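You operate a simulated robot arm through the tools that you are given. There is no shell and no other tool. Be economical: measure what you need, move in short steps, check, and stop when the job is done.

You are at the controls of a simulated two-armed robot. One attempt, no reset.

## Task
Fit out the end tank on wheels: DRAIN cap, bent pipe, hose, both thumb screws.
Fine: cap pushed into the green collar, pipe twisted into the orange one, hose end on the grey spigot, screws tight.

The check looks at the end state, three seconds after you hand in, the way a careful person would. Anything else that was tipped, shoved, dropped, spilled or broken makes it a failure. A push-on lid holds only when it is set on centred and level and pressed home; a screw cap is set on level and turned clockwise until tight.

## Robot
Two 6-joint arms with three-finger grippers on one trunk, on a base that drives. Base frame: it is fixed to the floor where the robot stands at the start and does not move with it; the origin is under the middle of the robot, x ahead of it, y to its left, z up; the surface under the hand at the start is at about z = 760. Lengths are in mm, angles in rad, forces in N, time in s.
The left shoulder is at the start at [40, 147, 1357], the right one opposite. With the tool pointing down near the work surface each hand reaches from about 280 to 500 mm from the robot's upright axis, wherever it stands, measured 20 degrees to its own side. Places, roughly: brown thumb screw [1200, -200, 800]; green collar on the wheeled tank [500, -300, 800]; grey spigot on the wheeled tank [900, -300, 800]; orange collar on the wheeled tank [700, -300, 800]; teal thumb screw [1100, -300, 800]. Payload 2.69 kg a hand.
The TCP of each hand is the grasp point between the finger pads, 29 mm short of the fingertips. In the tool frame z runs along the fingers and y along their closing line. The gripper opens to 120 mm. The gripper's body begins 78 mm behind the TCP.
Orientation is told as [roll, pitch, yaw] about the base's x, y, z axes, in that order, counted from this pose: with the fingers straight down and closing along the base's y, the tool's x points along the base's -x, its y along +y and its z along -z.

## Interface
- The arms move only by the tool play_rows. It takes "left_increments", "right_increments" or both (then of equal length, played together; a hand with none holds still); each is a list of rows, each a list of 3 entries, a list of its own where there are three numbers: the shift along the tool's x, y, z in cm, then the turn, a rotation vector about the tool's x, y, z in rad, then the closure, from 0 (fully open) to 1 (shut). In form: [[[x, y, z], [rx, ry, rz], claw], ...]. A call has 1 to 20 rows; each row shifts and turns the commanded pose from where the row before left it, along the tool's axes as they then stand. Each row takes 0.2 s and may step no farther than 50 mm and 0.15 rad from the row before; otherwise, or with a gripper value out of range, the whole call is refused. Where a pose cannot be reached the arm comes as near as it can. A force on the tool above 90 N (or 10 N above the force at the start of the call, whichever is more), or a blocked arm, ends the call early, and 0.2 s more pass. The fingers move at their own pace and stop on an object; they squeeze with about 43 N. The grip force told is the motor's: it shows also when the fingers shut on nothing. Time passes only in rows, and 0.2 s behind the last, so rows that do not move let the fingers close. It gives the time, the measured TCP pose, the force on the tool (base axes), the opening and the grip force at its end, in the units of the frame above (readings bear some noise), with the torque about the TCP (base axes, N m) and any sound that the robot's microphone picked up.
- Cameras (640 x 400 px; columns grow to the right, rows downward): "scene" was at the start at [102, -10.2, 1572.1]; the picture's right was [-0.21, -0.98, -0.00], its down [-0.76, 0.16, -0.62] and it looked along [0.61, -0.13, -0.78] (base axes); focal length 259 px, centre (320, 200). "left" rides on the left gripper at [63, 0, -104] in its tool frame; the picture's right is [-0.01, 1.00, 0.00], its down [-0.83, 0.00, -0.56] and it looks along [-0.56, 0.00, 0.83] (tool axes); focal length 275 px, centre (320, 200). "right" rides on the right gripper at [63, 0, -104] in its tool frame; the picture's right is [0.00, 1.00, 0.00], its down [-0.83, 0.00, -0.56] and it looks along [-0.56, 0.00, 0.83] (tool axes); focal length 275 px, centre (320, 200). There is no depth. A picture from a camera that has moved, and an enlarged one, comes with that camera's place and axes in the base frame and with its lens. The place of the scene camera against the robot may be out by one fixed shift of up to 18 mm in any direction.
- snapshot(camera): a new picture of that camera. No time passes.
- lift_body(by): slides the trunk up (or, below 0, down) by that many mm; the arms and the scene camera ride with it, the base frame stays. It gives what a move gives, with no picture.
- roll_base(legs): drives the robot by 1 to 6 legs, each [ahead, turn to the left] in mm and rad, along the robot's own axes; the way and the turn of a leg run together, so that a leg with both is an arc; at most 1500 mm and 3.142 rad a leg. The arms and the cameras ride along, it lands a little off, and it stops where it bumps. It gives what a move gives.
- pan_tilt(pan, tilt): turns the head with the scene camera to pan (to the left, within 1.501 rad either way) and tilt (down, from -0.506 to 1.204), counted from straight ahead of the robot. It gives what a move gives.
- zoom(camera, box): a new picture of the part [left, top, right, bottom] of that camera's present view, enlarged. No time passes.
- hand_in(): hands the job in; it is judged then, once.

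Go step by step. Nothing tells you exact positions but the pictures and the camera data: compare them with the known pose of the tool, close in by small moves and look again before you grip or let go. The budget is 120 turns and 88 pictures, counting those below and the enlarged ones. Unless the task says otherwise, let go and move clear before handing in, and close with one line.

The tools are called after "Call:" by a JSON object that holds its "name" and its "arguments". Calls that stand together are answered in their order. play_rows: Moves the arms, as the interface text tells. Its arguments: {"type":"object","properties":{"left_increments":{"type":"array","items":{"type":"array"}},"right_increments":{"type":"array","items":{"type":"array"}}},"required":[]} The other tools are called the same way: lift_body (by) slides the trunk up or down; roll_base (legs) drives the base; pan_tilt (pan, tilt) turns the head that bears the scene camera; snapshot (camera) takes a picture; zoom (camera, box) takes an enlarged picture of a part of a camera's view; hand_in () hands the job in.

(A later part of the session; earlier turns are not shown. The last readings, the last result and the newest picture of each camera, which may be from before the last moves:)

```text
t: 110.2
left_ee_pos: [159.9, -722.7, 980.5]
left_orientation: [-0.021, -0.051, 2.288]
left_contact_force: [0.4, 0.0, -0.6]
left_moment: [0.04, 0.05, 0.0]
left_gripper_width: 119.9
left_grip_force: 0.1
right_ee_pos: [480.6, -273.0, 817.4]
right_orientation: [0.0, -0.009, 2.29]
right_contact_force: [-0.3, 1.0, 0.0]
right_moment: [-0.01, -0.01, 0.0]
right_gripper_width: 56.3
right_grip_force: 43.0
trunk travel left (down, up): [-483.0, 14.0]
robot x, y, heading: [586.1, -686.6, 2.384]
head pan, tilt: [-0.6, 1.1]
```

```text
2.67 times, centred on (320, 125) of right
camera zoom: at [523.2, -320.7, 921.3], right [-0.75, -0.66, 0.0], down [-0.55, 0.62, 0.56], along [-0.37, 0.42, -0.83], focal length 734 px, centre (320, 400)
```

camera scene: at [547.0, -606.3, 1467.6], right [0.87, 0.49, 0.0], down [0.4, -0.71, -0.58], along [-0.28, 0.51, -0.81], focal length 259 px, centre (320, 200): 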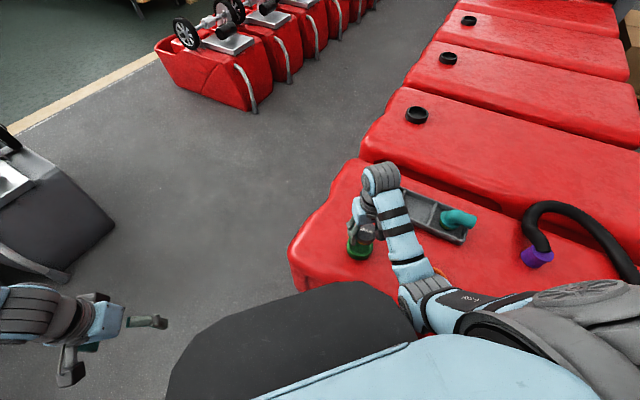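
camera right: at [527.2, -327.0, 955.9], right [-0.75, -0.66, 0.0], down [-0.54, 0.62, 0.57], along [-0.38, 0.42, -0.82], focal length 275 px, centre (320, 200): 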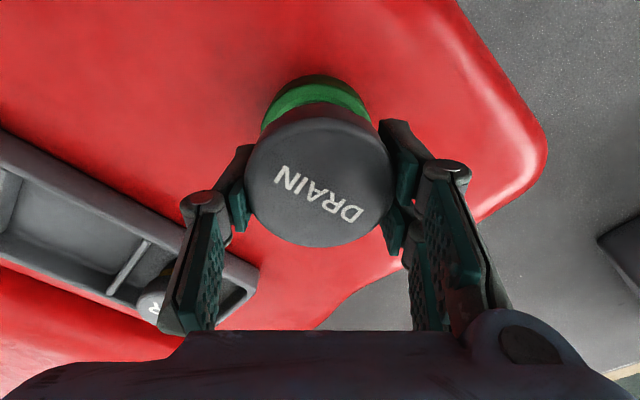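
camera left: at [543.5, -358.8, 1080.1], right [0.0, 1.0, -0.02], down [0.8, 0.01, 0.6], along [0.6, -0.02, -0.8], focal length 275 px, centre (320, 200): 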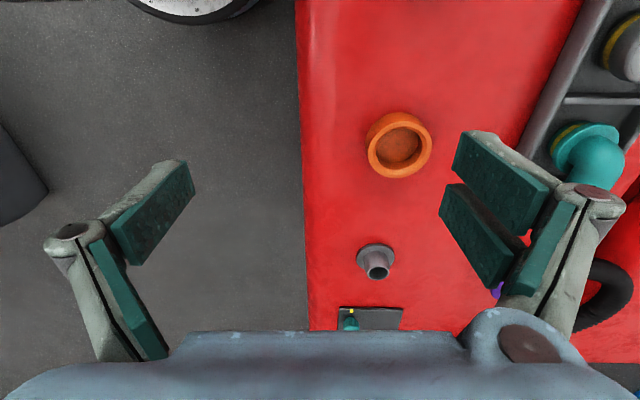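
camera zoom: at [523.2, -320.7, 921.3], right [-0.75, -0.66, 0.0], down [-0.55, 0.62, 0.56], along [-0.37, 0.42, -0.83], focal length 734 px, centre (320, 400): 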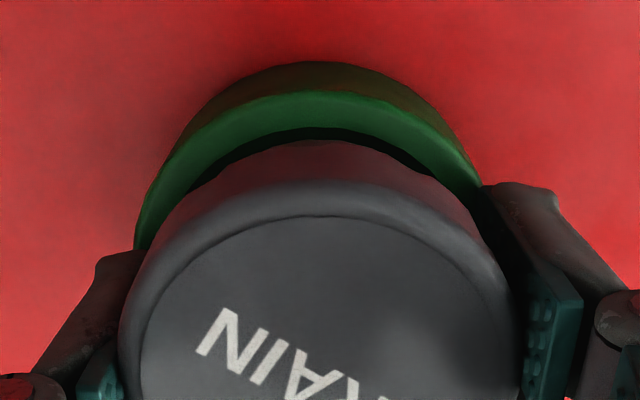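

Aligned. I'll lower the last 1–2 mm and open to set the cap in the mouth.

Call:
{"name": "play_rows", "arguments": {"right_increments": [[[0, 0, 0.12], [0, 0, 0], 0.7], [[0, 0, 0], [0, 0, 0], 0.5], [[0, 0, 0], [0, 0, 0], 0.42], [[0, 0, 0], [0, 0, 0], 0.42]]}}

Call:
{"name": "snapshot", "arguments": {"camera": "right"}}

```text
t: 111.2
left_ee_pos: [160.2, -722.1, 979.2]
left_orientation: [-0.022, -0.05, 2.288]
left_contact_force: [-0.3, -0.4, 0.3]
left_moment: [0.02, 0.04, 0.03]
left_gripper_width: 120.0
left_grip_force: 0.0
right_ee_pos: [480.4, -272.6, 816.5]
right_orientation: [0.001, -0.009, 2.289]
right_contact_force: [0.0, -1.1, 0.2]
right_moment: [0.03, 0.0, -0.01]
right_gripper_width: 69.8
right_grip_force: 0.0
trunk travel left (down, up): [-483.0, 14.0]
robot x, y, heading: [589.9, -692.9, 2.382]
head pan, tilt: [-0.6, 1.1]
```

```text
38 pictures are left
camera right: at [523.0, -320.8, 919.7], right [-0.75, -0.66, 0.0], down [-0.55, 0.62, 0.56], along [-0.37, 0.42, -0.83], focal length 275 px, centre (320, 200)
```

right: 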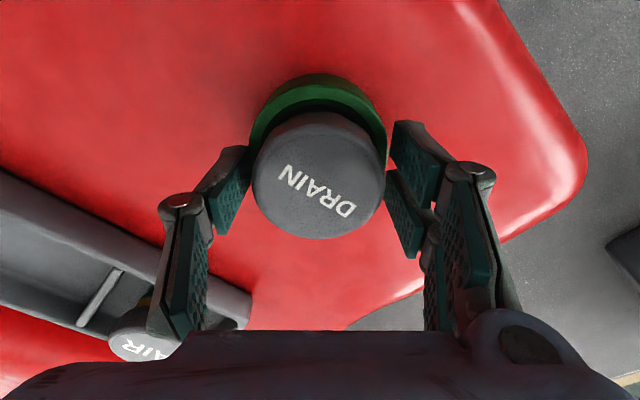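

The cap has settled into the collar mouth. Now I'll raise the hand, close the fingers and press the cap home from above.

Call:
{"name": "play_rows", "arguments": {"right_increments": [[[0, 0, -3], [0, 0, 0], 0.42], [[0.2, 0, -3], [0, 0, 0], 0.42], [[0, 0, 0], [0, 0, 0], 1], [[0, 0, 0], [0, 0, 0], 1], [[0, 0, 0], [0, 0, 0], 1], [[0, 0, 1.2], [0, 0, 0], 1], [[0, 0, 1], [0, 0, 0], 1], [[0, 0, 0.4], [0, 0, 0], 1], [[0, 0, 0.4], [0, 0, 0], 1], [[0, 0, 0.4], [0, 0, 0], 1], [[0, 0, 0.4], [0, 0, 0], 1], [[0, 0, 0.4], [0, 0, 0], 1], [[0, 0, 0.4], [0, 0, 0], 1]]}}

```text
t: 114.0
left_ee_pos: [160.9, -725.4, 981.9]
left_orientation: [-0.022, -0.055, 2.287]
left_contact_force: [-0.4, 0.1, 0.2]
left_moment: [-0.01, 0.0, 0.0]
left_gripper_width: 120.1
left_grip_force: 0.1
right_ee_pos: [481.5, -275.0, 834.0]
right_orientation: [-0.002, -0.017, 2.287]
right_contact_force: [5.7, 4.6, 41.8]
right_moment: [-0.14, -0.35, 0.06]
right_gripper_width: 5.8
right_grip_force: 28.2
trunk travel left (down, up): [-483.0, 14.0]
robot x, y, heading: [589.6, -692.0, 2.381]
head pan, tilt: [-0.6, 1.1]
```

Call:
{"name": "play_rows", "arguments": {"right_increments": [[[0, 0, 0.2], [0, 0, 0], 1], [[0, 0, 0.2], [0, 0, 0], 1], [[0, 0, 0.2], [0, 0, 0], 1], [[0, 0, 0.2], [0, 0, 0], 1], [[0, 0, 0.2], [0, 0, 0], 1], [[0, 0, 0.2], [0, 0, 0], 1], [[0, 0, 0.2], [0, 0, 0], 1], [[0, 0, 0.2], [0, 0, 0], 1]]}}

Call:
{"name": "snapshot", "arguments": {"camera": "right"}}

```text
t: 114.7
left_ee_pos: [162.3, -728.2, 982.1]
left_orientation: [-0.025, -0.058, 2.287]
left_contact_force: [0.4, 1.3, -0.1]
left_moment: [0.0, -0.02, 0.01]
left_gripper_width: 120.1
left_grip_force: 0.1
right_ee_pos: [482.4, -275.7, 835.2]
right_orientation: [-0.004, -0.03, 2.289]
right_contact_force: [13.1, -13.4, 52.4]
right_moment: [-0.97, -0.79, 0.09]
right_gripper_width: 5.9
right_grip_force: 28.6
trunk travel left (down, up): [-483.0, 14.0]
robot x, y, heading: [591.0, -690.0, 2.382]
head pan, tilt: [-0.6, 1.1]
stopped in row 3 (right hand): the force on the tool passed its limit at 95 N (the readings are from after the stop); the commanded pose is now the measured one
```

```text
37 pictures are left
camera right: at [525.5, -325.5, 935.7], right [-0.75, -0.66, 0.0], down [-0.54, 0.61, 0.58], along [-0.38, 0.44, -0.81], focal length 275 px, centre (320, 200)
```

right: 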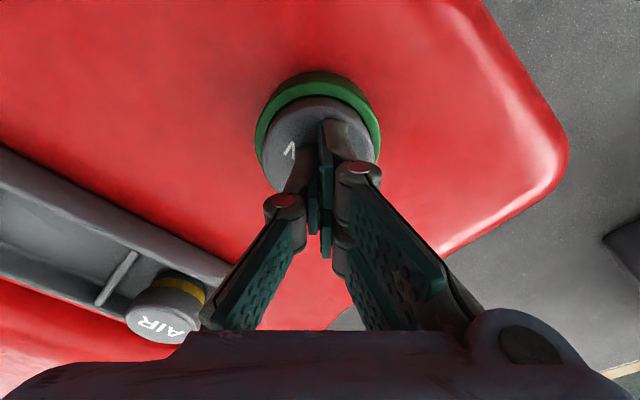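

Call:
{"name": "play_rows", "arguments": {"right_increments": [[[0, 0, -2], [0, 0.02, 0], 1], [[0, 0, -4], [0, 0, 0], 1], [[1, 0, -3], [0, 0, 0], 0.6], [[0, 0, 0], [0, 0, 0], 0.3], [[0, 0, 0], [0, 0, 0], 0.3]]}}

Call:
{"name": "zoom", "arguments": {"camera": "right", "box": [220, 40, 420, 165]}}

```text
t: 115.9
left_ee_pos: [160.5, -722.0, 979.4]
left_orientation: [-0.021, -0.051, 2.286]
left_contact_force: [-0.1, 0.3, 0.3]
left_moment: [0.02, 0.03, -0.02]
left_gripper_width: 119.8
left_grip_force: 0.1
right_ee_pos: [483.9, -280.2, 920.7]
right_orientation: [0.001, 0.0, 2.287]
right_contact_force: [0.3, -0.6, -0.4]
right_moment: [-0.01, 0.02, -0.01]
right_gripper_width: 84.0
right_grip_force: 0.0
trunk travel left (down, up): [-483.0, 14.0]
robot x, y, heading: [589.5, -688.8, 2.375]
head pan, tilt: [-0.6, 1.1]
```

```text
3.20 times, centred on (320, 102) of right
camera zoom: at [526.1, -327.1, 1025.2], right [-0.75, -0.66, 0.0], down [-0.55, 0.62, 0.56], along [-0.37, 0.42, -0.83], focal length 881 px, centre (320, 512)
```

zoom: 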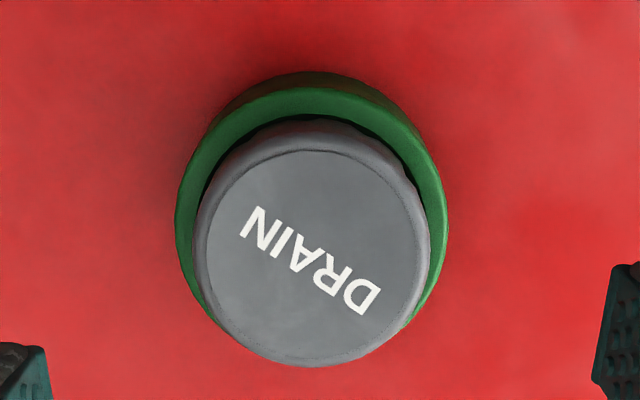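

The DRAIN cap is seated level in the green collar. Next is the bent pipe: I'll move back toward the tray and look at it.

Call:
{"name": "play_rows", "arguments": {"right_increments": [[[-0.5, -4, -0.5], [0, 0, 0], 0.0], [[-0.5, -4, -0.5], [0, 0, 0], 0.0], [[-0.5, -4, -0.5], [0, 0, 0], 0.0], [[-0.5, -4, -0.5], [0, 0, 0], 0.0], [[0, 0, 0], [0, 0, 0], 0]]}}

Call:
{"name": "lift_body", "arguments": {"by": -80}}

Call:
{"name": "play_rows", "arguments": {"right_increments": [[[-3, -3, -0.8], [0, 0, 0], 0.0], [[-3, -3, -0.8], [0, 0, 0], 0.0], [[0, 0, 0], [0, 0, 0], 0]]}}

Call:
{"name": "snapshot", "arguments": {"camera": "right"}}

```text
t: 117.1
left_ee_pos: [159.9, -722.6, 980.8]
left_orientation: [-0.02, -0.051, 2.287]
left_contact_force: [0.2, 0.6, 0.0]
left_moment: [-0.01, 0.03, 0.03]
left_gripper_width: 119.9
left_grip_force: 0.0
right_ee_pos: [594.3, -153.8, 939.5]
right_orientation: [0.0, -0.002, 2.288]
right_contact_force: [-0.7, 0.2, -0.2]
right_moment: [-0.01, 0.0, 0.0]
right_gripper_width: 120.2
right_grip_force: 0.0
trunk travel left (down, up): [-483.0, 14.0]
robot x, y, heading: [588.2, -689.1, 2.378]
head pan, tilt: [-0.6, 1.1]
```

```text
t: 118.3
left_ee_pos: [160.3, -722.2, 898.7]
left_orientation: [-0.022, -0.051, 2.287]
left_contact_force: [0.3, 0.3, 0.2]
left_moment: [0.0, 0.02, -0.03]
left_gripper_width: 119.9
left_grip_force: 0.1
right_ee_pos: [593.9, -154.8, 858.3]
right_orientation: [-0.002, -0.003, 2.289]
right_contact_force: [0.2, 0.3, -0.4]
right_moment: [0.0, -0.01, 0.01]
right_gripper_width: 119.8
right_grip_force: 0.0
trunk travel left (down, up): [-403.0, 94.0]
robot x, y, heading: [590.1, -690.9, 2.379]
head pan, tilt: [-0.6, 1.1]
```

```text
t: 119.1
left_ee_pos: [160.8, -723.2, 899.9]
left_orientation: [-0.022, -0.05, 2.287]
left_contact_force: [0.3, 0.6, 0.6]
left_moment: [0.03, -0.04, -0.03]
left_gripper_width: 120.3
left_grip_force: 0.0
right_ee_pos: [603.7, -74.9, 874.4]
right_orientation: [0.0, 0.0, 2.287]
right_contact_force: [-0.3, -0.2, -1.0]
right_moment: [0.02, -0.01, -0.02]
right_gripper_width: 120.1
right_grip_force: 0.1
trunk travel left (down, up): [-403.0, 94.0]
robot x, y, heading: [591.7, -689.9, 2.382]
head pan, tilt: [-0.6, 1.1]
```

```text
35 pictures are left
camera right: at [645.9, -121.0, 979.3], right [-0.75, -0.66, 0.0], down [-0.55, 0.62, 0.56], along [-0.37, 0.42, -0.83], focal length 275 px, centre (320, 200)
```

right: 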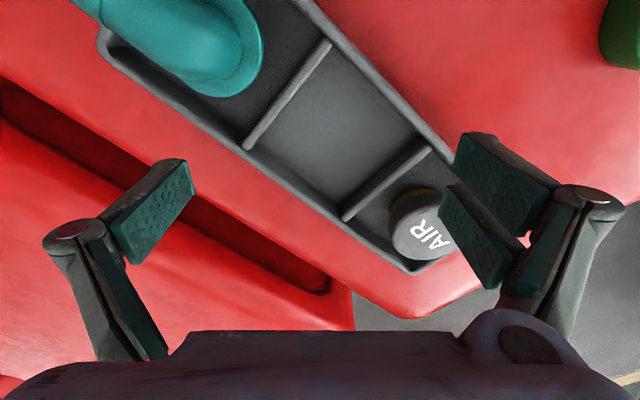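

Call:
{"name": "play_rows", "arguments": {"right_increments": [[[0, 0, -2.5], [0, 0, 0], 0.0], [[1.45, -2.32, 0], [0, 0, -0.14], 0.0], [[1.25, -2.42, 0], [0, 0, -0.14], 0.0], [[0.9, -2.5, 0], [0, 0, -0.14], 0.0], [[0, 0, 0], [0, 0, -0.14], 0.0], [[0, 0, 0], [0, 0, -0.14], 0.0], [[0, 0, 0], [0, 0, -0.14], 0.0], [[0, 0, 0], [0, 0, 0], 0]]}}

Call:
{"name": "snapshot", "arguments": {"camera": "right"}}

```text
t: 120.9
left_ee_pos: [160.5, -721.5, 900.3]
left_orientation: [-0.021, -0.049, 2.286]
left_contact_force: [-0.3, 0.3, -0.3]
left_moment: [-0.02, 0.01, -0.02]
left_gripper_width: 119.7
left_grip_force: 0.0
right_ee_pos: [673.8, -40.3, 899.9]
right_orientation: [-0.002, -0.002, 3.129]
right_contact_force: [-0.7, 0.0, 0.3]
right_moment: [-0.02, 0.0, 0.03]
right_gripper_width: 119.8
right_grip_force: 0.1
trunk travel left (down, up): [-403.0, 94.0]
robot x, y, heading: [589.3, -690.7, 2.377]
head pan, tilt: [-0.6, 1.1]
```

```text
34 pictures are left
camera right: at [736.3, -41.1, 1003.5], right [-0.01, -1.0, 0.0], down [-0.83, 0.01, 0.56], along [-0.56, 0.0, -0.83], focal length 275 px, centre (320, 200)
```

right: 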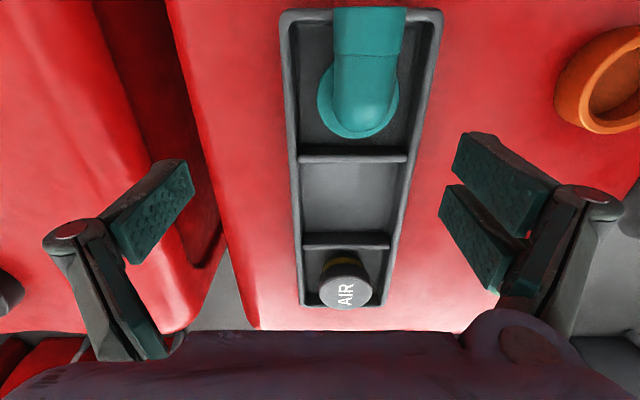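

The pipe's base is at about (680,-70), with its outlet pointing +x, and the view is clear. I'll centre over it, pre-close and descend partway.

Call:
{"name": "play_rows", "arguments": {"right_increments": [[[0.66, 2.96, 0], [0, 0, 0], 0.2], [[0, 0, 1.5], [0, 0, 0], 0.36], [[0, 0, 1.5], [0, 0, 0], 0.36], [[0, 0, 1], [0, 0, 0], 0.36], [[0, 0, 0], [0, 0, 0], 0.36]]}}

Call:
{"name": "snapshot", "arguments": {"camera": "right"}}

```text
t: 122.1
left_ee_pos: [159.0, -722.6, 901.7]
left_orientation: [-0.023, -0.05, 2.287]
left_contact_force: [0.8, 0.1, 0.6]
left_moment: [-0.02, -0.02, -0.01]
left_gripper_width: 120.0
left_grip_force: 0.1
right_ee_pos: [678.4, -68.4, 858.1]
right_orientation: [-0.001, -0.001, 3.128]
right_contact_force: [0.1, 0.3, 0.8]
right_moment: [-0.01, 0.01, 0.0]
right_gripper_width: 77.1
right_grip_force: 0.0
trunk travel left (down, up): [-403.0, 94.0]
robot x, y, heading: [588.2, -688.3, 2.378]
head pan, tilt: [-0.6, 1.1]
```

```text
33 pictures are left
camera right: at [743.5, -70.4, 962.9], right [-0.01, -1.0, 0.0], down [-0.83, 0.01, 0.56], along [-0.56, 0.01, -0.83], focal length 275 px, centre (320, 200)
```

right: 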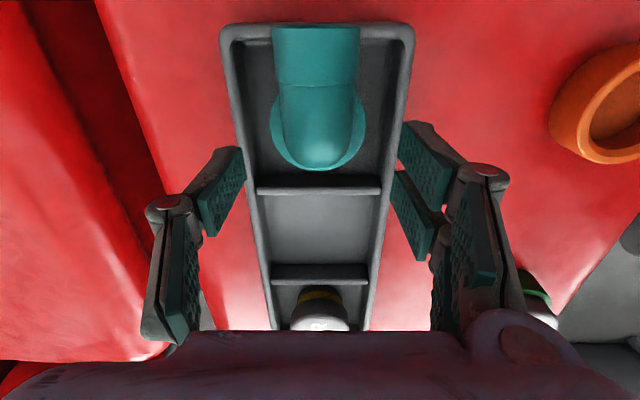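

Call:
{"name": "play_rows", "arguments": {"right_increments": [[[0.4, 0, 1], [0, 0, 0], 0.36], [[0, 0, 1], [0, 0, 0], 0.36], [[0, 0, 1], [0, 0, 0], 0.36], [[0, 0, 0], [0, 0, 0], 0.6], [[0, 0, 0], [0, 0, 0], 0.85], [[0, 0, 0], [0, 0, 0], 0.85], [[0, 0, 0], [0, 0, 0], 0.85]]}}

```text
t: 123.7
left_ee_pos: [160.1, -723.2, 899.7]
left_orientation: [-0.021, -0.052, 2.288]
left_contact_force: [-1.1, 0.0, 0.0]
left_moment: [0.04, -0.01, 0.0]
left_gripper_width: 119.8
left_grip_force: 0.0
right_ee_pos: [683.1, -68.7, 829.6]
right_orientation: [-0.001, 0.0, 3.128]
right_contact_force: [-0.1, 0.7, 0.6]
right_moment: [0.08, 0.05, 0.01]
right_gripper_width: 35.5
right_grip_force: 43.1
trunk travel left (down, up): [-403.0, 94.0]
robot x, y, heading: [590.0, -686.5, 2.381]
head pan, tilt: [-0.6, 1.1]
```

The pipe is gripped. I'll lift it, raise the trunk and turn the base right so the orange collar falls in the arm's comfortable range.

Call:
{"name": "play_rows", "arguments": {"right_increments": [[[0, 0, -2], [0, 0, 0], 0.85], [[0, 0, -2.5], [0, 0, 0], 0.85], [[0, 0, -2.5], [0, 0, 0], 0.85], [[0, 0, 0], [0, 0, 0], 0.85]]}}

Call:
{"name": "lift_body", "arguments": {"by": 90}}

Call:
{"name": "roll_base", "arguments": {"legs": [[0, -0.67]]}}

Call:
{"name": "snapshot", "arguments": {"camera": "right"}}

```text
t: 124.7
left_ee_pos: [158.3, -722.7, 900.4]
left_orientation: [-0.021, -0.05, 2.286]
left_contact_force: [-0.3, -0.5, -0.2]
left_moment: [-0.03, 0.01, 0.02]
left_gripper_width: 120.0
left_grip_force: 0.0
right_ee_pos: [683.2, -69.4, 898.9]
right_orientation: [0.001, 0.0, 3.129]
right_contact_force: [0.3, -0.1, -0.2]
right_moment: [-0.01, -0.01, 0.03]
right_gripper_width: 35.8
right_grip_force: 42.9
trunk travel left (down, up): [-403.0, 94.0]
robot x, y, heading: [592.6, -689.5, 2.377]
head pan, tilt: [-0.6, 1.1]
```

```text
t: 126.0
left_ee_pos: [159.6, -722.3, 990.0]
left_orientation: [-0.02, -0.049, 2.287]
left_contact_force: [-0.3, -0.7, 0.0]
left_moment: [-0.02, 0.04, 0.0]
left_gripper_width: 119.9
left_grip_force: 0.1
right_ee_pos: [683.0, -69.8, 988.8]
right_orientation: [0.0, 0.001, 3.127]
right_contact_force: [-0.6, 0.0, -1.9]
right_moment: [0.0, 0.02, 0.0]
right_gripper_width: 35.4
right_grip_force: 42.9
trunk travel left (down, up): [-493.0, 4.0]
robot x, y, heading: [590.4, -692.7, 2.374]
head pan, tilt: [-0.6, 1.1]
```

```text
t: 128.2
left_ee_pos: [233.0, -447.0, 988.9]
left_orientation: [-0.021, -0.052, 1.611]
left_contact_force: [-0.2, -0.8, 0.3]
left_moment: [0.02, 0.0, 0.01]
left_gripper_width: 119.9
left_grip_force: 0.0
right_ee_pos: [1049.8, -263.4, 990.2]
right_orientation: [-0.001, 0.0, 2.452]
right_contact_force: [-0.1, -0.3, -0.4]
right_moment: [-0.01, 0.01, -0.03]
right_gripper_width: 35.4
right_grip_force: 43.0
trunk travel left (down, up): [-493.0, 4.0]
robot x, y, heading: [591.5, -688.4, 1.701]
head pan, tilt: [-0.6, 1.1]
```

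```text
32 pictures are left
camera right: at [1099.4, -304.8, 1092.6], right [-0.63, -0.77, 0.0], down [-0.64, 0.52, 0.56], along [-0.43, 0.35, -0.83], focal length 275 px, centre (320, 200)
```

right: 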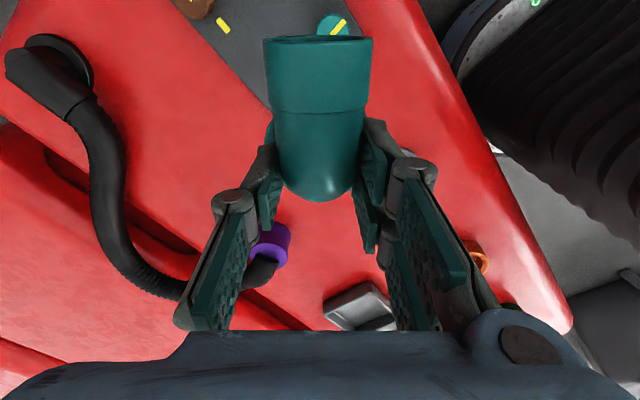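

Call:
{"name": "play_rows", "arguments": {"right_increments": [[[-3.69, 2.2, 0], [0, 0, 0], 0.85], [[-3.69, 2.2, 0], [0, 0, 0], 0.85], [[-3.69, 2.2, 0], [0, 0, 0], 0.85], [[-3.69, 2.2, 0], [0, 0, 0], 0.85], [[-3.69, 2.2, 0], [0, 0, 0], 0.85], [[-3.69, 2.2, 0], [0, 0, 0], 0.85], [[-3.69, 2.2, 0.5], [0, 0, 0], 0.85], [[0, 0, 1], [0, 0, 0], 0.85], [[0, 0, 0], [0, 0, 0], 0.85]]}}

Call:
{"name": "zoom", "arguments": {"camera": "right", "box": [240, 0, 560, 200]}}

```text
t: 130.2
left_ee_pos: [234.1, -446.2, 990.2]
left_orientation: [-0.021, -0.051, 1.61]
left_contact_force: [0.1, -0.1, -0.2]
left_moment: [0.01, -0.05, 0.01]
left_gripper_width: 120.1
left_grip_force: 0.0
right_ee_pos: [753.6, -213.9, 968.7]
right_orientation: [0.001, -0.002, 2.452]
right_contact_force: [-0.1, 1.0, -0.5]
right_moment: [0.0, 0.01, -0.03]
right_gripper_width: 35.3
right_grip_force: 43.2
right hand out of reach, approached as far as the arm can: row 6
trunk travel left (down, up): [-493.0, 4.0]
robot x, y, heading: [586.1, -688.7, 1.703]
head pan, tilt: [-0.6, 1.1]
```

```text
2.00 times, centred on (400, 100) of right
camera zoom: at [801.8, -254.7, 1072.3], right [-0.63, -0.77, 0.0], down [-0.64, 0.52, 0.56], along [-0.43, 0.35, -0.83], focal length 551 px, centre (160, 400)
```

zoom: 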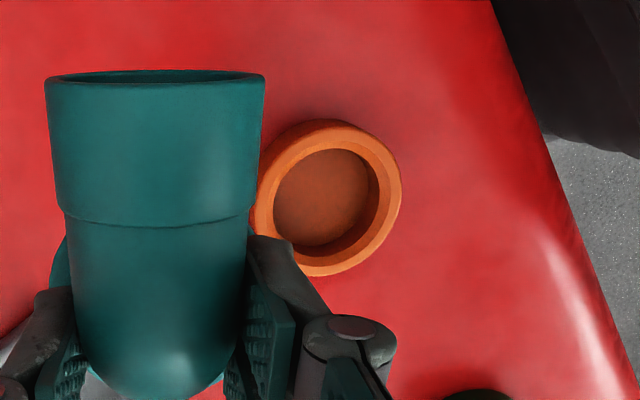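

Call:
{"name": "play_rows", "arguments": {"right_increments": [[[-0.4, 2.95, 1.5], [0, 0, 0], 0.85], [[-0.4, 2.95, 2.0], [0, 0, 0], 0.85], [[-0.34, 2.95, 2.0], [0, 0, 0], 0.85], [[0, 0, 2.0], [0, 0, 0], 0.85], [[0, 0, 1.4], [0, 0, 0], 0.85], [[0, 0, 0], [0, 0, 0], 0.85]]}}

Call:
{"name": "snapshot", "arguments": {"camera": "right"}}

```text
t: 131.6
left_ee_pos: [232.6, -446.3, 990.5]
left_orientation: [-0.021, -0.05, 1.611]
left_contact_force: [-0.3, -0.5, -0.4]
left_moment: [-0.02, 0.02, 0.02]
left_gripper_width: 119.9
left_grip_force: 0.2
right_ee_pos: [689.6, -277.4, 878.9]
right_orientation: [-0.001, -0.002, 2.451]
right_contact_force: [0.7, -0.1, -0.8]
right_moment: [0.04, 0.0, -0.02]
right_gripper_width: 35.4
right_grip_force: 43.0
trunk travel left (down, up): [-493.0, 4.0]
robot x, y, heading: [589.1, -689.4, 1.704]
head pan, tilt: [-0.6, 1.1]
```

```text
30 pictures are left
camera right: at [737.9, -317.2, 983.4], right [-0.63, -0.77, 0.0], down [-0.64, 0.52, 0.56], along [-0.43, 0.35, -0.83], focal length 275 px, centre (320, 200)
```

right: 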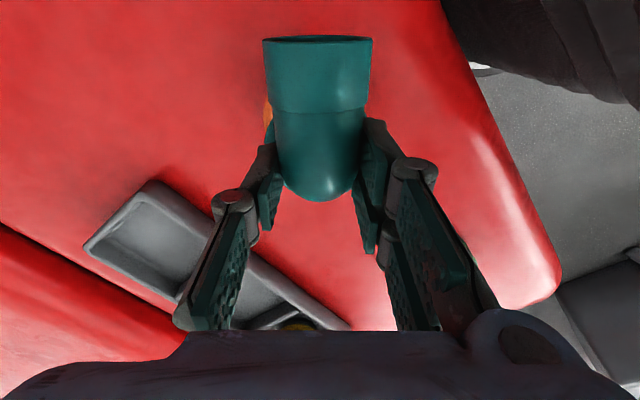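

The pipe's outlet blocks the hand camera, so I'll use the head camera to see pipe and collar together.

Call:
{"name": "pan_tilt", "arguments": {"pan": -0.38, "tilt": 1.05}}

Call:
{"name": "zoom", "arguments": {"camera": "scene", "box": [240, 140, 400, 240]}}

```text
t: 132.3
left_ee_pos: [232.9, -447.5, 989.6]
left_orientation: [-0.02, -0.052, 1.61]
left_contact_force: [0.6, 0.3, -0.5]
left_moment: [0.01, -0.02, -0.01]
left_gripper_width: 119.9
left_grip_force: 0.1
right_ee_pos: [688.1, -276.5, 880.5]
right_orientation: [0.0, -0.001, 2.452]
right_contact_force: [0.0, 0.7, -1.0]
right_moment: [0.02, 0.03, 0.01]
right_gripper_width: 35.5
right_grip_force: 42.5
trunk travel left (down, up): [-493.0, 4.0]
robot x, y, heading: [590.0, -687.6, 1.706]
head pan, tilt: [-0.38, 1.051]
```

```text
4.00 times, centred on (320, 190) of scene
camera zoom: at [610.2, -599.4, 1570.6], right [0.97, -0.25, 0.0], down [-0.21, -0.84, -0.5], along [0.12, 0.48, -0.87], focal length 1036 px, centre (320, 240)
```

zoom: 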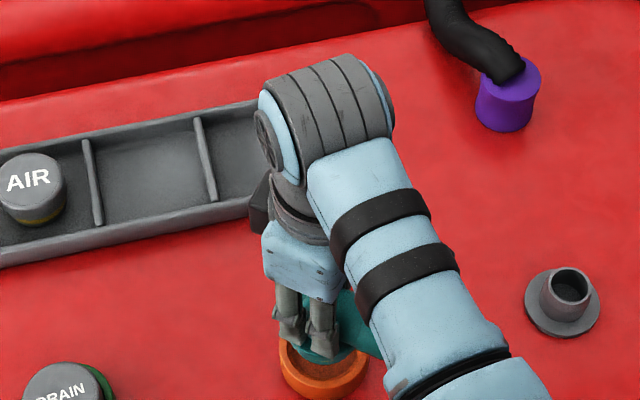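

Three estimates agree that the orange collar is at about (693.5,-277). I'll shift there and lower until the pipe base meets the collar.

Call:
{"name": "play_rows", "arguments": {"right_increments": [[[0.39, -0.26, 0.8], [0, 0, 0], 0.85], [[0, 0, 0.8], [0, 0, 0], 0.85], [[0, 0, 0.5], [0, 0, 0], 0.85], [[0, 0, 0.4], [0, 0, 0], 0.85], [[0, 0, 0.3], [0, 0, 0], 0.85], [[0, 0, 0.3], [0, 0, 0], 0.85], [[0, 0, 0.3], [0, 0, 0], 0.85]]}}

Call:
{"name": "zoom", "arguments": {"camera": "scene", "box": [280, 190, 360, 240]}}

```text
t: 133.9
left_ee_pos: [233.3, -445.7, 988.5]
left_orientation: [-0.022, -0.051, 1.611]
left_contact_force: [0.2, 0.0, 0.0]
left_moment: [0.01, 0.0, 0.0]
left_gripper_width: 119.7
left_grip_force: 0.1
right_ee_pos: [692.7, -275.5, 846.6]
right_orientation: [-0.004, -0.001, 2.45]
right_contact_force: [-0.6, 6.1, 8.9]
right_moment: [0.14, -0.05, 0.05]
right_gripper_width: 35.7
right_grip_force: 42.9
trunk travel left (down, up): [-493.0, 4.0]
robot x, y, heading: [590.1, -688.8, 1.699]
head pan, tilt: [-0.38, 1.051]
```

```text
8.00 times, centred on (320, 215) of scene
camera zoom: at [609.6, -599.3, 1570.7], right [0.97, -0.24, 0.0], down [-0.21, -0.84, -0.5], along [0.12, 0.48, -0.87], focal length 2072 px, centre (320, 80)
```

zoom: 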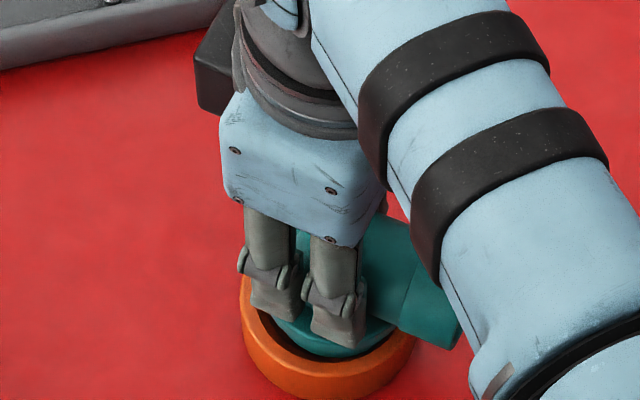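

Call:
{"name": "play_rows", "arguments": {"right_increments": [[[-0.12, -0.03, 0.1], [0, 0, 0], 0.85], [[0, 0, 0.2], [0, 0, 0], 0.85], [[0, 0, 0.2], [0, 0, 0], 0.85], [[0, 0, 0.2], [0, 0, 0], 0.85], [[0, 0, 0.2], [0, 0, 0], 0.85], [[0, 0, 0.2], [0, 0, 0], 0.85]]}}

```text
t: 135.3
left_ee_pos: [231.9, -445.7, 989.1]
left_orientation: [-0.022, -0.049, 1.611]
left_contact_force: [-0.8, 0.3, -0.4]
left_moment: [0.01, 0.0, -0.04]
left_gripper_width: 120.1
left_grip_force: 0.0
right_ee_pos: [690.4, -275.7, 834.9]
right_orientation: [-0.003, -0.001, 2.453]
right_contact_force: [-4.2, 16.9, 29.6]
right_moment: [0.65, -0.09, 0.0]
right_gripper_width: 35.6
right_grip_force: 43.1
trunk travel left (down, up): [-493.0, 4.0]
robot x, y, heading: [590.1, -691.3, 1.7]
head pan, tilt: [-0.38, 1.051]
```

Call:
{"name": "play_rows", "arguments": {"right_increments": [[[-0.16, -0.12, 0], [0, 0, 0], 0.85], [[0, 0, 0.15], [0, 0, 0], 0.85], [[0, 0, 0.15], [0, 0, 0], 0.85], [[0, 0, 0.15], [0, 0, 0], 0.85], [[0, 0, 0], [0, 0, 0], 0.85]]}}

```text
t: 136.5
left_ee_pos: [231.0, -450.0, 989.0]
left_orientation: [-0.022, -0.058, 1.611]
left_contact_force: [0.3, 0.0, 0.2]
left_moment: [0.02, 0.0, 0.01]
left_gripper_width: 120.0
left_grip_force: 0.0
right_ee_pos: [692.0, -276.5, 832.8]
right_orientation: [-0.01, -0.005, 2.451]
right_contact_force: [1.3, 6.6, 59.4]
right_moment: [-0.29, -0.26, 0.0]
right_gripper_width: 35.4
right_grip_force: 42.9
trunk travel left (down, up): [-493.0, 4.0]
robot x, y, heading: [589.9, -692.5, 1.706]
head pan, tilt: [-0.38, 1.051]
```

The pipe is bottomed in the collar. Now I'll twist it clockwise while watching the torque.

Call:
{"name": "play_rows", "arguments": {"right_increments": [[[0, 0, -0.1], [0, 0, 0.1], 0.85], [[0, 0, 0], [0, 0, 0.1], 0.85], [[0, 0, 0], [0, 0, 0.1], 0.85], [[0, 0, 0], [0, 0, 0.1], 0.85], [[0, 0, 0], [0, 0, 0.1], 0.85]]}}

```text
t: 137.7
left_ee_pos: [233.1, -450.2, 990.9]
left_orientation: [-0.022, -0.053, 1.611]
left_contact_force: [0.2, 0.2, 0.1]
left_moment: [-0.04, 0.01, 0.05]
left_gripper_width: 119.8
left_grip_force: 0.1
right_ee_pos: [693.1, -275.8, 833.2]
right_orientation: [-0.003, -0.009, 1.949]
right_contact_force: [9.1, 9.7, 52.8]
right_moment: [-0.13, -0.53, 0.27]
right_gripper_width: 35.6
right_grip_force: 43.0
trunk travel left (down, up): [-493.0, 4.0]
robot x, y, heading: [589.4, -691.9, 1.704]
head pan, tilt: [-0.38, 1.051]
```

Call:
{"name": "play_rows", "arguments": {"right_increments": [[[0, 0, 0], [0, 0, 0.12], 0.85], [[0, 0, 0], [0, 0, 0.12], 0.85], [[0, 0, 0], [0, 0, 0.12], 0.85], [[0, 0, 0], [0, 0, 0.12], 0.85]]}}

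Call:
{"name": "zoom", "arguments": {"camera": "scene", "box": [270, 180, 370, 242]}}

```text
t: 138.7
left_ee_pos: [231.4, -442.2, 987.0]
left_orientation: [-0.02, -0.048, 1.611]
left_contact_force: [1.0, 0.3, -0.1]
left_moment: [-0.03, -0.01, 0.01]
left_gripper_width: 120.1
left_grip_force: 0.1
right_ee_pos: [689.1, -274.5, 824.8]
right_orientation: [-0.003, 0.016, 1.471]
right_contact_force: [-4.5, 1.8, -23.5]
right_moment: [0.68, -0.07, 0.27]
right_gripper_width: 35.5
right_grip_force: 43.1
trunk travel left (down, up): [-493.0, 4.0]
robot x, y, heading: [592.1, -687.7, 1.708]
head pan, tilt: [-0.38, 1.051]
```

```text
6.40 times, centred on (320, 211) of scene
camera zoom: at [609.5, -592.5, 1569.6], right [0.97, -0.24, 0.0], down [-0.21, -0.84, -0.49], along [0.12, 0.48, -0.87], focal length 1658 px, centre (320, 130)
```

zoom: 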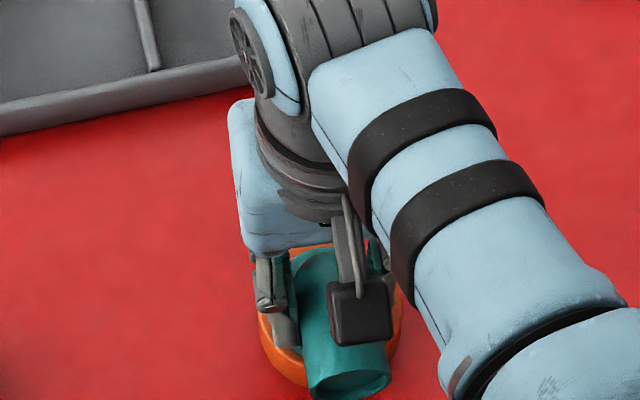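

The collar is drawing the pipe down as it turns, so it has engaged. I'll follow it down a little and keep turning.

Call:
{"name": "play_rows", "arguments": {"right_increments": [[[0, 0, 0.5], [0, 0, 0], 0.85], [[0, 0, 0.15], [0, 0, 0.1], 0.85], [[0, 0, 0.15], [0, 0, 0.1], 0.85], [[0, 0, 0], [0, 0, 0.1], 0.85]]}}

```text
t: 139.7
left_ee_pos: [233.5, -445.7, 990.6]
left_orientation: [-0.021, -0.049, 1.611]
left_contact_force: [-0.2, 1.0, 0.2]
left_moment: [0.0, 0.02, 0.01]
left_gripper_width: 119.8
left_grip_force: 0.0
right_ee_pos: [691.9, -270.5, 825.9]
right_orientation: [0.002, -0.009, 1.169]
right_contact_force: [2.4, 16.2, 34.7]
right_moment: [-0.62, 0.34, 1.09]
right_gripper_width: 36.8
right_grip_force: 43.0
trunk travel left (down, up): [-493.0, 4.0]
robot x, y, heading: [590.7, -690.0, 1.707]
head pan, tilt: [-0.38, 1.051]
```

Call:
{"name": "play_rows", "arguments": {"right_increments": [[[0, 0, -0.1], [0, 0, 0.1], 0.85], [[0, 0, 0], [0, 0, 0.08], 0.85], [[0, 0, 0], [0, 0, 0], 0.85]]}}

Call:
{"name": "zoom", "arguments": {"camera": "scene", "box": [270, 180, 370, 242]}}

```text
t: 140.5
left_ee_pos: [235.7, -444.0, 989.7]
left_orientation: [-0.019, -0.049, 1.609]
left_contact_force: [0.8, -0.4, -0.3]
left_moment: [-0.01, -0.01, 0.02]
left_gripper_width: 120.1
left_grip_force: 0.1
right_ee_pos: [695.1, -268.4, 825.0]
right_orientation: [0.003, -0.009, 0.989]
right_contact_force: [18.6, 33.5, 29.2]
right_moment: [-0.14, -0.14, 1.07]
right_gripper_width: 36.6
right_grip_force: 43.6
trunk travel left (down, up): [-493.0, 4.0]
robot x, y, heading: [590.6, -688.5, 1.703]
head pan, tilt: [-0.38, 1.051]
```

```text
6.40 times, centred on (320, 211) of scene
camera zoom: at [613.9, -595.1, 1570.3], right [0.97, -0.25, 0.0], down [-0.21, -0.84, -0.49], along [0.12, 0.48, -0.87], focal length 1658 px, centre (320, 130)
```

zoom: 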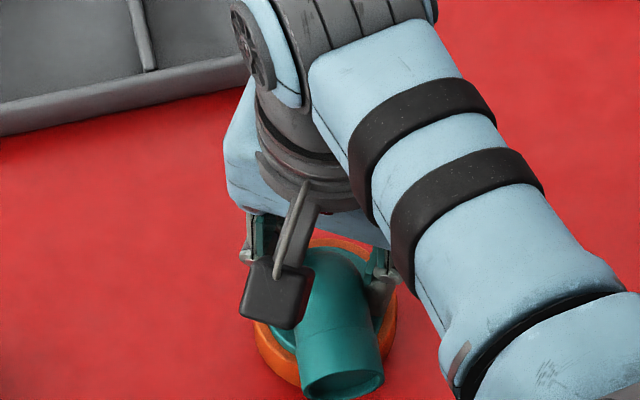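

The hand is now slipping on the pipe, which has hit its stop, so the pipe is twisted home. I'll release and lift clear.

Call:
{"name": "play_rows", "arguments": {"right_increments": [[[0, 0, 0], [0, 0, 0], 0.6], [[0, 0, 0], [0, 0, 0], 0.3], [[0, 0, 0], [0, 0, 0], 0.3], [[0, 0, -3], [0, 0, 0], 0.3], [[0, 0, -4], [0, 0, 0], 0.3], [[0, 0, -4], [0, 0, 0], 0.3], [[0, 0, -3], [0, 0, 0], 0.3], [[0, 0, 0], [0, 0, 0], 0.3]]}}

Call:
{"name": "snapshot", "arguments": {"camera": "right"}}

```text
t: 142.3
left_ee_pos: [233.3, -445.7, 989.5]
left_orientation: [-0.022, -0.051, 1.611]
left_contact_force: [0.0, -0.5, 1.3]
left_moment: [0.01, 0.01, 0.0]
left_gripper_width: 120.1
left_grip_force: 0.0
right_ee_pos: [690.0, -273.3, 966.2]
right_orientation: [0.002, -0.002, 0.992]
right_contact_force: [-1.0, -0.8, 0.0]
right_moment: [-0.02, -0.02, 0.01]
right_gripper_width: 83.9
right_grip_force: 0.1
trunk travel left (down, up): [-493.0, 4.0]
robot x, y, heading: [588.9, -685.3, 1.705]
head pan, tilt: [-0.38, 1.051]
```

```text
25 pictures are left
camera right: at [656.8, -326.8, 1069.2], right [-0.84, 0.54, 0.0], down [0.45, 0.7, 0.56], along [0.3, 0.47, -0.83], focal length 275 px, centre (320, 200)
```

right: 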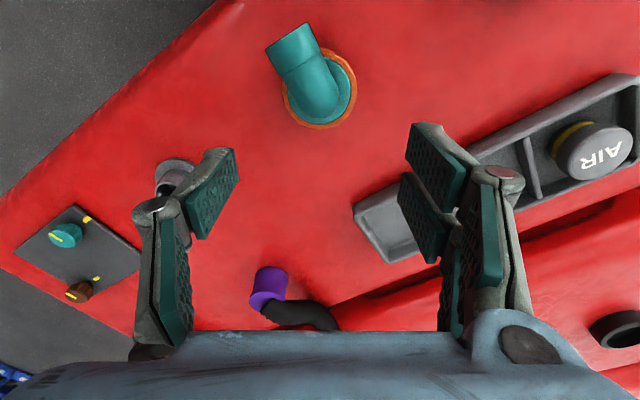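

The pipe stands properly in the orange collar. The purple hose end is near (918,-77), the spigot near (896,-288), and the screws near (1083,-307) and (1180,-232). I'll drive along the tank to about x=866.

Call:
{"name": "roll_base", "arguments": {"legs": [[-60, 0], [0, -1.7], [277, 0], [0, 1.57], [50, 0], [0, 0.8]]}}

```text
t: 153.5
left_ee_pos: [527.8, -417.1, 989.2]
left_orientation: [-0.02, -0.049, 1.569]
left_contact_force: [0.7, 1.6, 0.4]
left_moment: [-0.04, 0.01, -0.04]
left_gripper_width: 120.1
left_grip_force: 0.1
right_ee_pos: [992.1, -264.1, 963.4]
right_orientation: [-0.001, -0.001, 0.949]
right_contact_force: [0.4, 0.6, -0.6]
right_moment: [-0.06, 0.01, -0.01]
right_gripper_width: 84.1
right_grip_force: 0.1
trunk travel left (down, up): [-493.0, 4.0]
robot x, y, heading: [873.4, -678.7, 1.661]
head pan, tilt: [-0.38, 1.051]
stopped in leg 6: the robot was blocked; the commanded pose is now the measured one
```

Call:
{"name": "roll_base", "arguments": {"legs": [[-14, 0], [0, 0.72]]}}

Call:
{"name": "lift_body", "arguments": {"by": -60}}

Call:
{"name": "snapshot", "arguments": {"camera": "right"}}

```text
t: 156.2
left_ee_pos: [444.5, -729.4, 989.4]
left_orientation: [-0.021, -0.051, 2.296]
left_contact_force: [-0.3, -0.1, -0.5]
left_moment: [0.01, -0.01, 0.0]
left_gripper_width: 120.1
left_grip_force: 0.0
right_ee_pos: [692.4, -306.9, 965.1]
right_orientation: [0.0, -0.001, 1.677]
right_contact_force: [0.5, -0.6, 0.3]
right_moment: [-0.01, -0.03, 0.0]
right_gripper_width: 84.2
right_grip_force: 0.1
trunk travel left (down, up): [-493.0, 4.0]
robot x, y, heading: [876.0, -692.0, 2.382]
head pan, tilt: [-0.38, 1.051]
```

```text
t: 157.2
left_ee_pos: [444.9, -730.3, 930.1]
left_orientation: [-0.021, -0.051, 2.295]
left_contact_force: [-0.2, -0.4, 0.2]
left_moment: [0.01, 0.0, 0.0]
left_gripper_width: 120.2
left_grip_force: 0.1
right_ee_pos: [690.1, -307.5, 906.4]
right_orientation: [0.002, -0.002, 1.678]
right_contact_force: [0.8, -0.5, -0.6]
right_moment: [-0.01, 0.02, 0.04]
right_gripper_width: 83.9
right_grip_force: 0.2
trunk travel left (down, up): [-433.0, 64.0]
robot x, y, heading: [877.0, -691.8, 2.387]
head pan, tilt: [-0.38, 1.051]
```

```text
24 pictures are left
camera right: at [697.9, -370.3, 1009.5], right [-0.99, -0.11, 0.0], down [-0.09, 0.82, 0.56], along [-0.06, 0.56, -0.83], focal length 275 px, centre (320, 200)
```

right: 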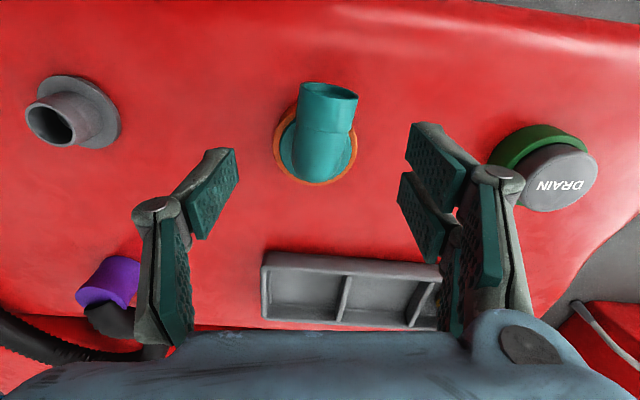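

Everything placed so far looks right. Now I'll move the right hand toward the purple hose cuff.

Call:
{"name": "play_rows", "arguments": {"right_increments": [[[0, -3.4, 0], [0, 0, 0], 0.0], [[-1, -3.4, 0], [0, 0, 0], 0.0], [[-2, -3.3, 0], [0, 0, 0], 0.0], [[-2.5, -3.2, 0], [0, 0, 0], 0.0], [[-2.8, -3, 0], [0, 0, 0], 0.0], [[-3, -2.8, 0], [0, 0, 0], 0.0], [[-3, -2.4, 0], [0, 0, 0], 0.0], [[-3, -2, 0], [0, 0, 0], 0.0], [[0, 0, 0], [0, 0, -0.11], 0.0], [[0, 0, 0], [0, 0, -0.11], 0.0], [[0, 0, 0], [0, 0, -0.11], 0.0], [[0, 0, 0], [0, 0, 0], 0.0]]}}

Call:
{"name": "snapshot", "arguments": {"camera": "right"}}

```text
t: 159.8
left_ee_pos: [445.1, -729.4, 930.5]
left_orientation: [-0.022, -0.051, 2.295]
left_contact_force: [-0.2, 0.1, -1.0]
left_moment: [-0.01, -0.01, -0.01]
left_gripper_width: 120.0
left_grip_force: 0.1
right_ee_pos: [899.3, -106.9, 887.0]
right_orientation: [0.0, -0.003, 2.007]
right_contact_force: [0.6, 0.9, 0.7]
right_moment: [0.03, 0.01, -0.01]
right_gripper_width: 119.9
right_grip_force: 0.1
right hand out of reach, approached as far as the arm can: row 1, 2
trunk travel left (down, up): [-433.0, 64.0]
robot x, y, heading: [877.0, -693.9, 2.391]
head pan, tilt: [-0.38, 1.051]
```

```text
23 pictures are left
camera right: at [926.8, -164.5, 990.6], right [-0.9, -0.43, 0.0], down [-0.35, 0.75, 0.56], along [-0.24, 0.51, -0.83], focal length 275 px, centre (320, 200)
```

right: 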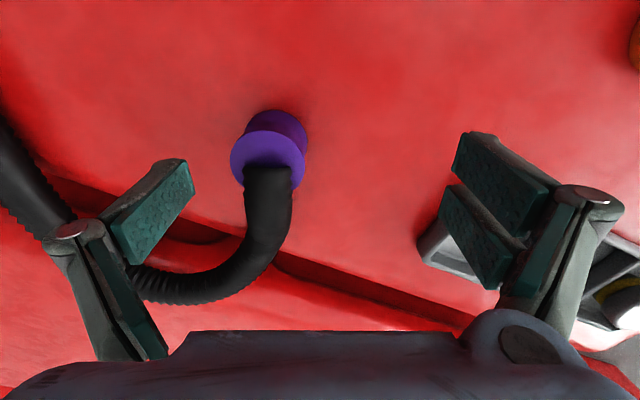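

Call:
{"name": "lift_body", "arguments": {"by": -30}}

Call:
{"name": "play_rows", "arguments": {"right_increments": [[[-1.5, -2, 0], [0, 0, 0], 0.0], [[-1.5, -2, 0], [0, 0, 0], 0.1], [[0, 0, 0], [0, 0, 0], 0.3], [[0, 0, 0], [0, 0, 0], 0.3]]}}

Call:
{"name": "snapshot", "arguments": {"camera": "right"}}

```text
t: 160.5
left_ee_pos: [445.7, -728.4, 900.2]
left_orientation: [-0.023, -0.05, 2.294]
left_contact_force: [0.6, 0.1, 0.0]
left_moment: [-0.01, 0.02, 0.03]
left_gripper_width: 120.1
left_grip_force: 0.1
right_ee_pos: [899.3, -106.4, 857.5]
right_orientation: [0.0, -0.003, 2.008]
right_contact_force: [-0.4, 0.4, -0.2]
right_moment: [-0.02, 0.0, 0.0]
right_gripper_width: 120.1
right_grip_force: 0.1
trunk travel left (down, up): [-403.0, 94.0]
robot x, y, heading: [874.3, -690.2, 2.388]
head pan, tilt: [-0.38, 1.051]
```

```text
t: 161.5
left_ee_pos: [445.2, -730.4, 899.8]
left_orientation: [-0.022, -0.051, 2.295]
left_contact_force: [0.4, 0.3, 0.2]
left_moment: [-0.02, 0.02, -0.03]
left_gripper_width: 120.1
left_grip_force: 0.0
right_ee_pos: [923.4, -61.7, 858.1]
right_orientation: [0.001, -0.002, 2.007]
right_contact_force: [0.6, -0.8, 0.4]
right_moment: [0.0, 0.0, 0.01]
right_gripper_width: 84.1
right_grip_force: 0.1
trunk travel left (down, up): [-403.0, 94.0]
robot x, y, heading: [875.7, -692.6, 2.388]
head pan, tilt: [-0.38, 1.051]
```

```text
22 pictures are left
camera right: at [951.5, -119.8, 960.2], right [-0.9, -0.43, 0.0], down [-0.35, 0.75, 0.56], along [-0.24, 0.51, -0.83], focal length 275 px, centre (320, 200)
```

right: 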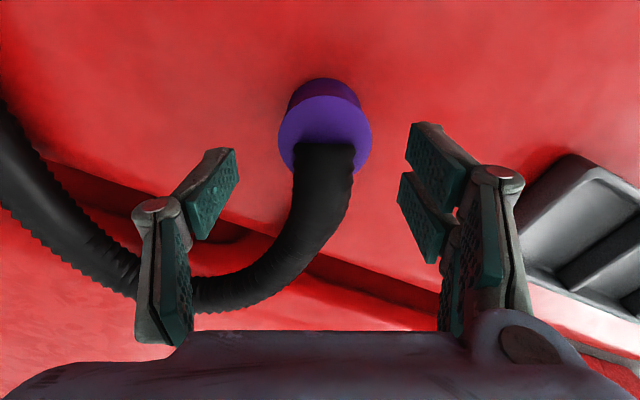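

Call:
{"name": "play_rows", "arguments": {"right_increments": [[[-0.1, 0.3, 1.4], [0, 0, 0], 0.3], [[0, 0, 1.4], [0, 0, 0], 0.3], [[0, 0, 1.4], [0, 0, 0], 0.3], [[0, 0, 1.2], [0, 0, 0], 0.3], [[0, 0, 0], [0, 0, 0], 0.5], [[0, 0, 0], [0, 0, 0], 0.7], [[0, 0, 0], [0, 0, 0], 0.7]]}}

Call:
{"name": "snapshot", "arguments": {"camera": "right"}}

```text
t: 163.1
left_ee_pos: [445.1, -729.7, 901.0]
left_orientation: [-0.021, -0.05, 2.296]
left_contact_force: [-0.8, -0.6, -0.2]
left_moment: [-0.02, 0.0, -0.01]
left_gripper_width: 120.0
left_grip_force: 0.1
right_ee_pos: [920.1, -63.3, 803.0]
right_orientation: [0.001, -0.002, 2.007]
right_contact_force: [0.6, 1.1, 1.3]
right_moment: [0.06, -0.1, 0.02]
right_gripper_width: 50.6
right_grip_force: 42.6
trunk travel left (down, up): [-403.0, 94.0]
robot x, y, heading: [873.3, -694.0, 2.388]
head pan, tilt: [-0.38, 1.051]
```

```text
21 pictures are left
camera right: at [948.0, -121.0, 905.9], right [-0.9, -0.43, 0.0], down [-0.35, 0.75, 0.56], along [-0.24, 0.51, -0.83], focal length 275 px, centre (320, 200)
```

right: 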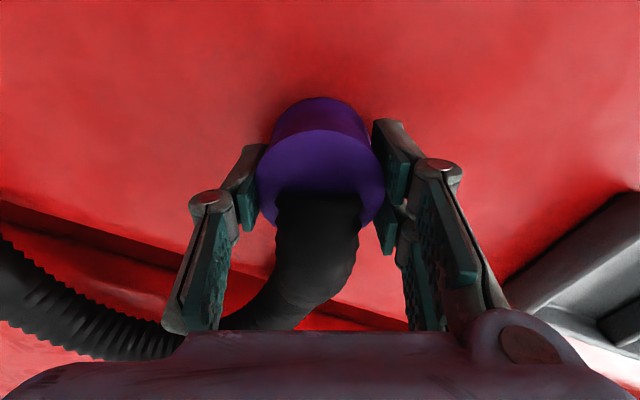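

The cuff is gripped. I'll lift it, raise the trunk, and bring it toward the spigot.

Call:
{"name": "play_rows", "arguments": {"right_increments": [[[0, 0, -2], [0, 0, 0], 0.7], [[0, 0, -2.5], [0, 0, 0], 0.7], [[1, 0, -2], [0, 0, 0], 0.7], [[3, 0, 0], [0, 0, 0], 0.7], [[3, 0, 0], [0, 0, 0], 0.7], [[0, 0, 0], [0, 0, 0], 0.7]]}}

Call:
{"name": "lift_body", "arguments": {"by": 90}}

Call:
{"name": "play_rows", "arguments": {"right_increments": [[[2.2, 1, 1.5], [0, 0, 0], 0.7], [[2.2, 1, 1.5], [0, 0, 0], 0.7], [[2.2, 1, 1.5], [0, 0, 0], 0.7], [[2.2, 1, 1.5], [0, 0, 0], 0.7], [[0, 0, 0], [0, 0, 0], 0.7]]}}

Call:
{"name": "snapshot", "arguments": {"camera": "right"}}

```text
t: 164.5
left_ee_pos: [444.5, -728.8, 899.7]
left_orientation: [-0.021, -0.05, 2.295]
left_contact_force: [0.2, -0.2, 0.0]
left_moment: [0.04, 0.02, 0.0]
left_gripper_width: 120.1
left_grip_force: 0.0
right_ee_pos: [951.9, -125.5, 870.7]
right_orientation: [0.001, -0.003, 2.007]
right_contact_force: [-0.4, 0.3, -0.4]
right_moment: [-0.01, -0.01, 0.0]
right_gripper_width: 50.2
right_grip_force: 42.7
trunk travel left (down, up): [-403.0, 94.0]
robot x, y, heading: [874.6, -691.3, 2.386]
head pan, tilt: [-0.38, 1.051]
```

```text
t: 165.8
left_ee_pos: [444.2, -729.2, 990.6]
left_orientation: [-0.02, -0.052, 2.294]
left_contact_force: [-0.1, 0.6, 0.2]
left_moment: [0.0, 0.03, 0.0]
left_gripper_width: 120.1
left_grip_force: 0.0
right_ee_pos: [952.3, -125.7, 960.3]
right_orientation: [0.0, -0.003, 2.008]
right_contact_force: [0.2, 0.0, -0.6]
right_moment: [0.0, 0.01, 0.05]
right_gripper_width: 50.1
right_grip_force: 42.7
trunk travel left (down, up): [-493.0, 4.0]
robot x, y, heading: [879.6, -692.8, 2.389]
head pan, tilt: [-0.38, 1.051]
```

```text
t: 167.0
left_ee_pos: [445.4, -728.7, 989.4]
left_orientation: [-0.021, -0.051, 2.295]
left_contact_force: [0.2, -0.4, -0.1]
left_moment: [0.0, 0.01, 0.01]
left_gripper_width: 120.1
left_grip_force: 0.1
right_ee_pos: [949.9, -222.1, 901.3]
right_orientation: [0.001, -0.005, 2.007]
right_contact_force: [0.7, -0.4, -0.6]
right_moment: [-0.02, -0.04, -0.01]
right_gripper_width: 50.4
right_grip_force: 42.9
trunk travel left (down, up): [-493.0, 4.0]
robot x, y, heading: [871.8, -691.4, 2.388]
head pan, tilt: [-0.38, 1.051]
```

```text
20 pictures are left
camera right: at [977.5, -279.5, 1003.6], right [-0.9, -0.43, 0.0], down [-0.35, 0.75, 0.56], along [-0.24, 0.51, -0.83], focal length 275 px, centre (320, 200)
```

right: 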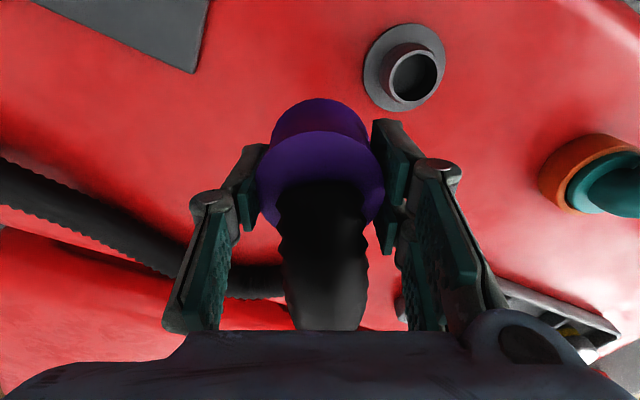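

The spigot's top is at about (905,-276,805). I'll move the cuff over it at a safe height.

Call:
{"name": "play_rows", "arguments": {"right_increments": [[[1, 2.1, 1], [0, 0, 0], 0.7], [[1, 2.1, 1], [0, 0, 0], 0.7], [[1, 2.16, 1], [0, 0, 0], 0.7], [[0, 0, 0], [0, 0, 0], 0.7]]}}

Call:
{"name": "snapshot", "arguments": {"camera": "right"}}

```text
t: 168.0
left_ee_pos: [444.7, -729.7, 989.5]
left_orientation: [-0.021, -0.05, 2.296]
left_contact_force: [-0.2, -0.1, -0.3]
left_moment: [0.01, 0.0, -0.01]
left_gripper_width: 119.9
left_grip_force: 0.1
right_ee_pos: [906.1, -277.2, 871.5]
right_orientation: [-0.001, -0.004, 2.006]
right_contact_force: [-0.5, -0.4, 0.5]
right_moment: [-0.01, 0.0, 0.0]
right_gripper_width: 49.9
right_grip_force: 42.7
trunk travel left (down, up): [-493.0, 4.0]
robot x, y, heading: [877.7, -691.6, 2.388]
head pan, tilt: [-0.38, 1.051]
```

```text
19 pictures are left
camera right: at [934.1, -335.7, 975.1], right [-0.9, -0.43, 0.0], down [-0.35, 0.75, 0.56], along [-0.24, 0.51, -0.83], focal length 275 px, centre (320, 200)
```

right: 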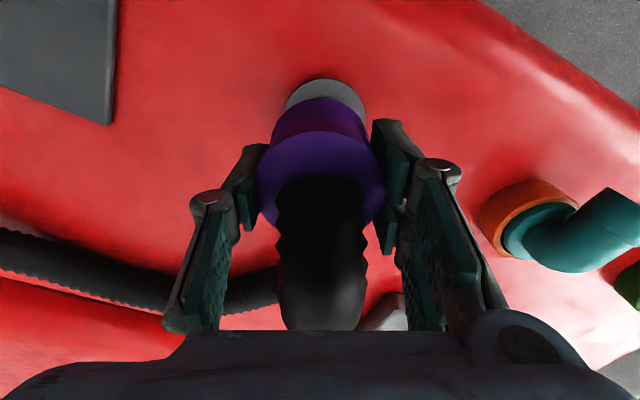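

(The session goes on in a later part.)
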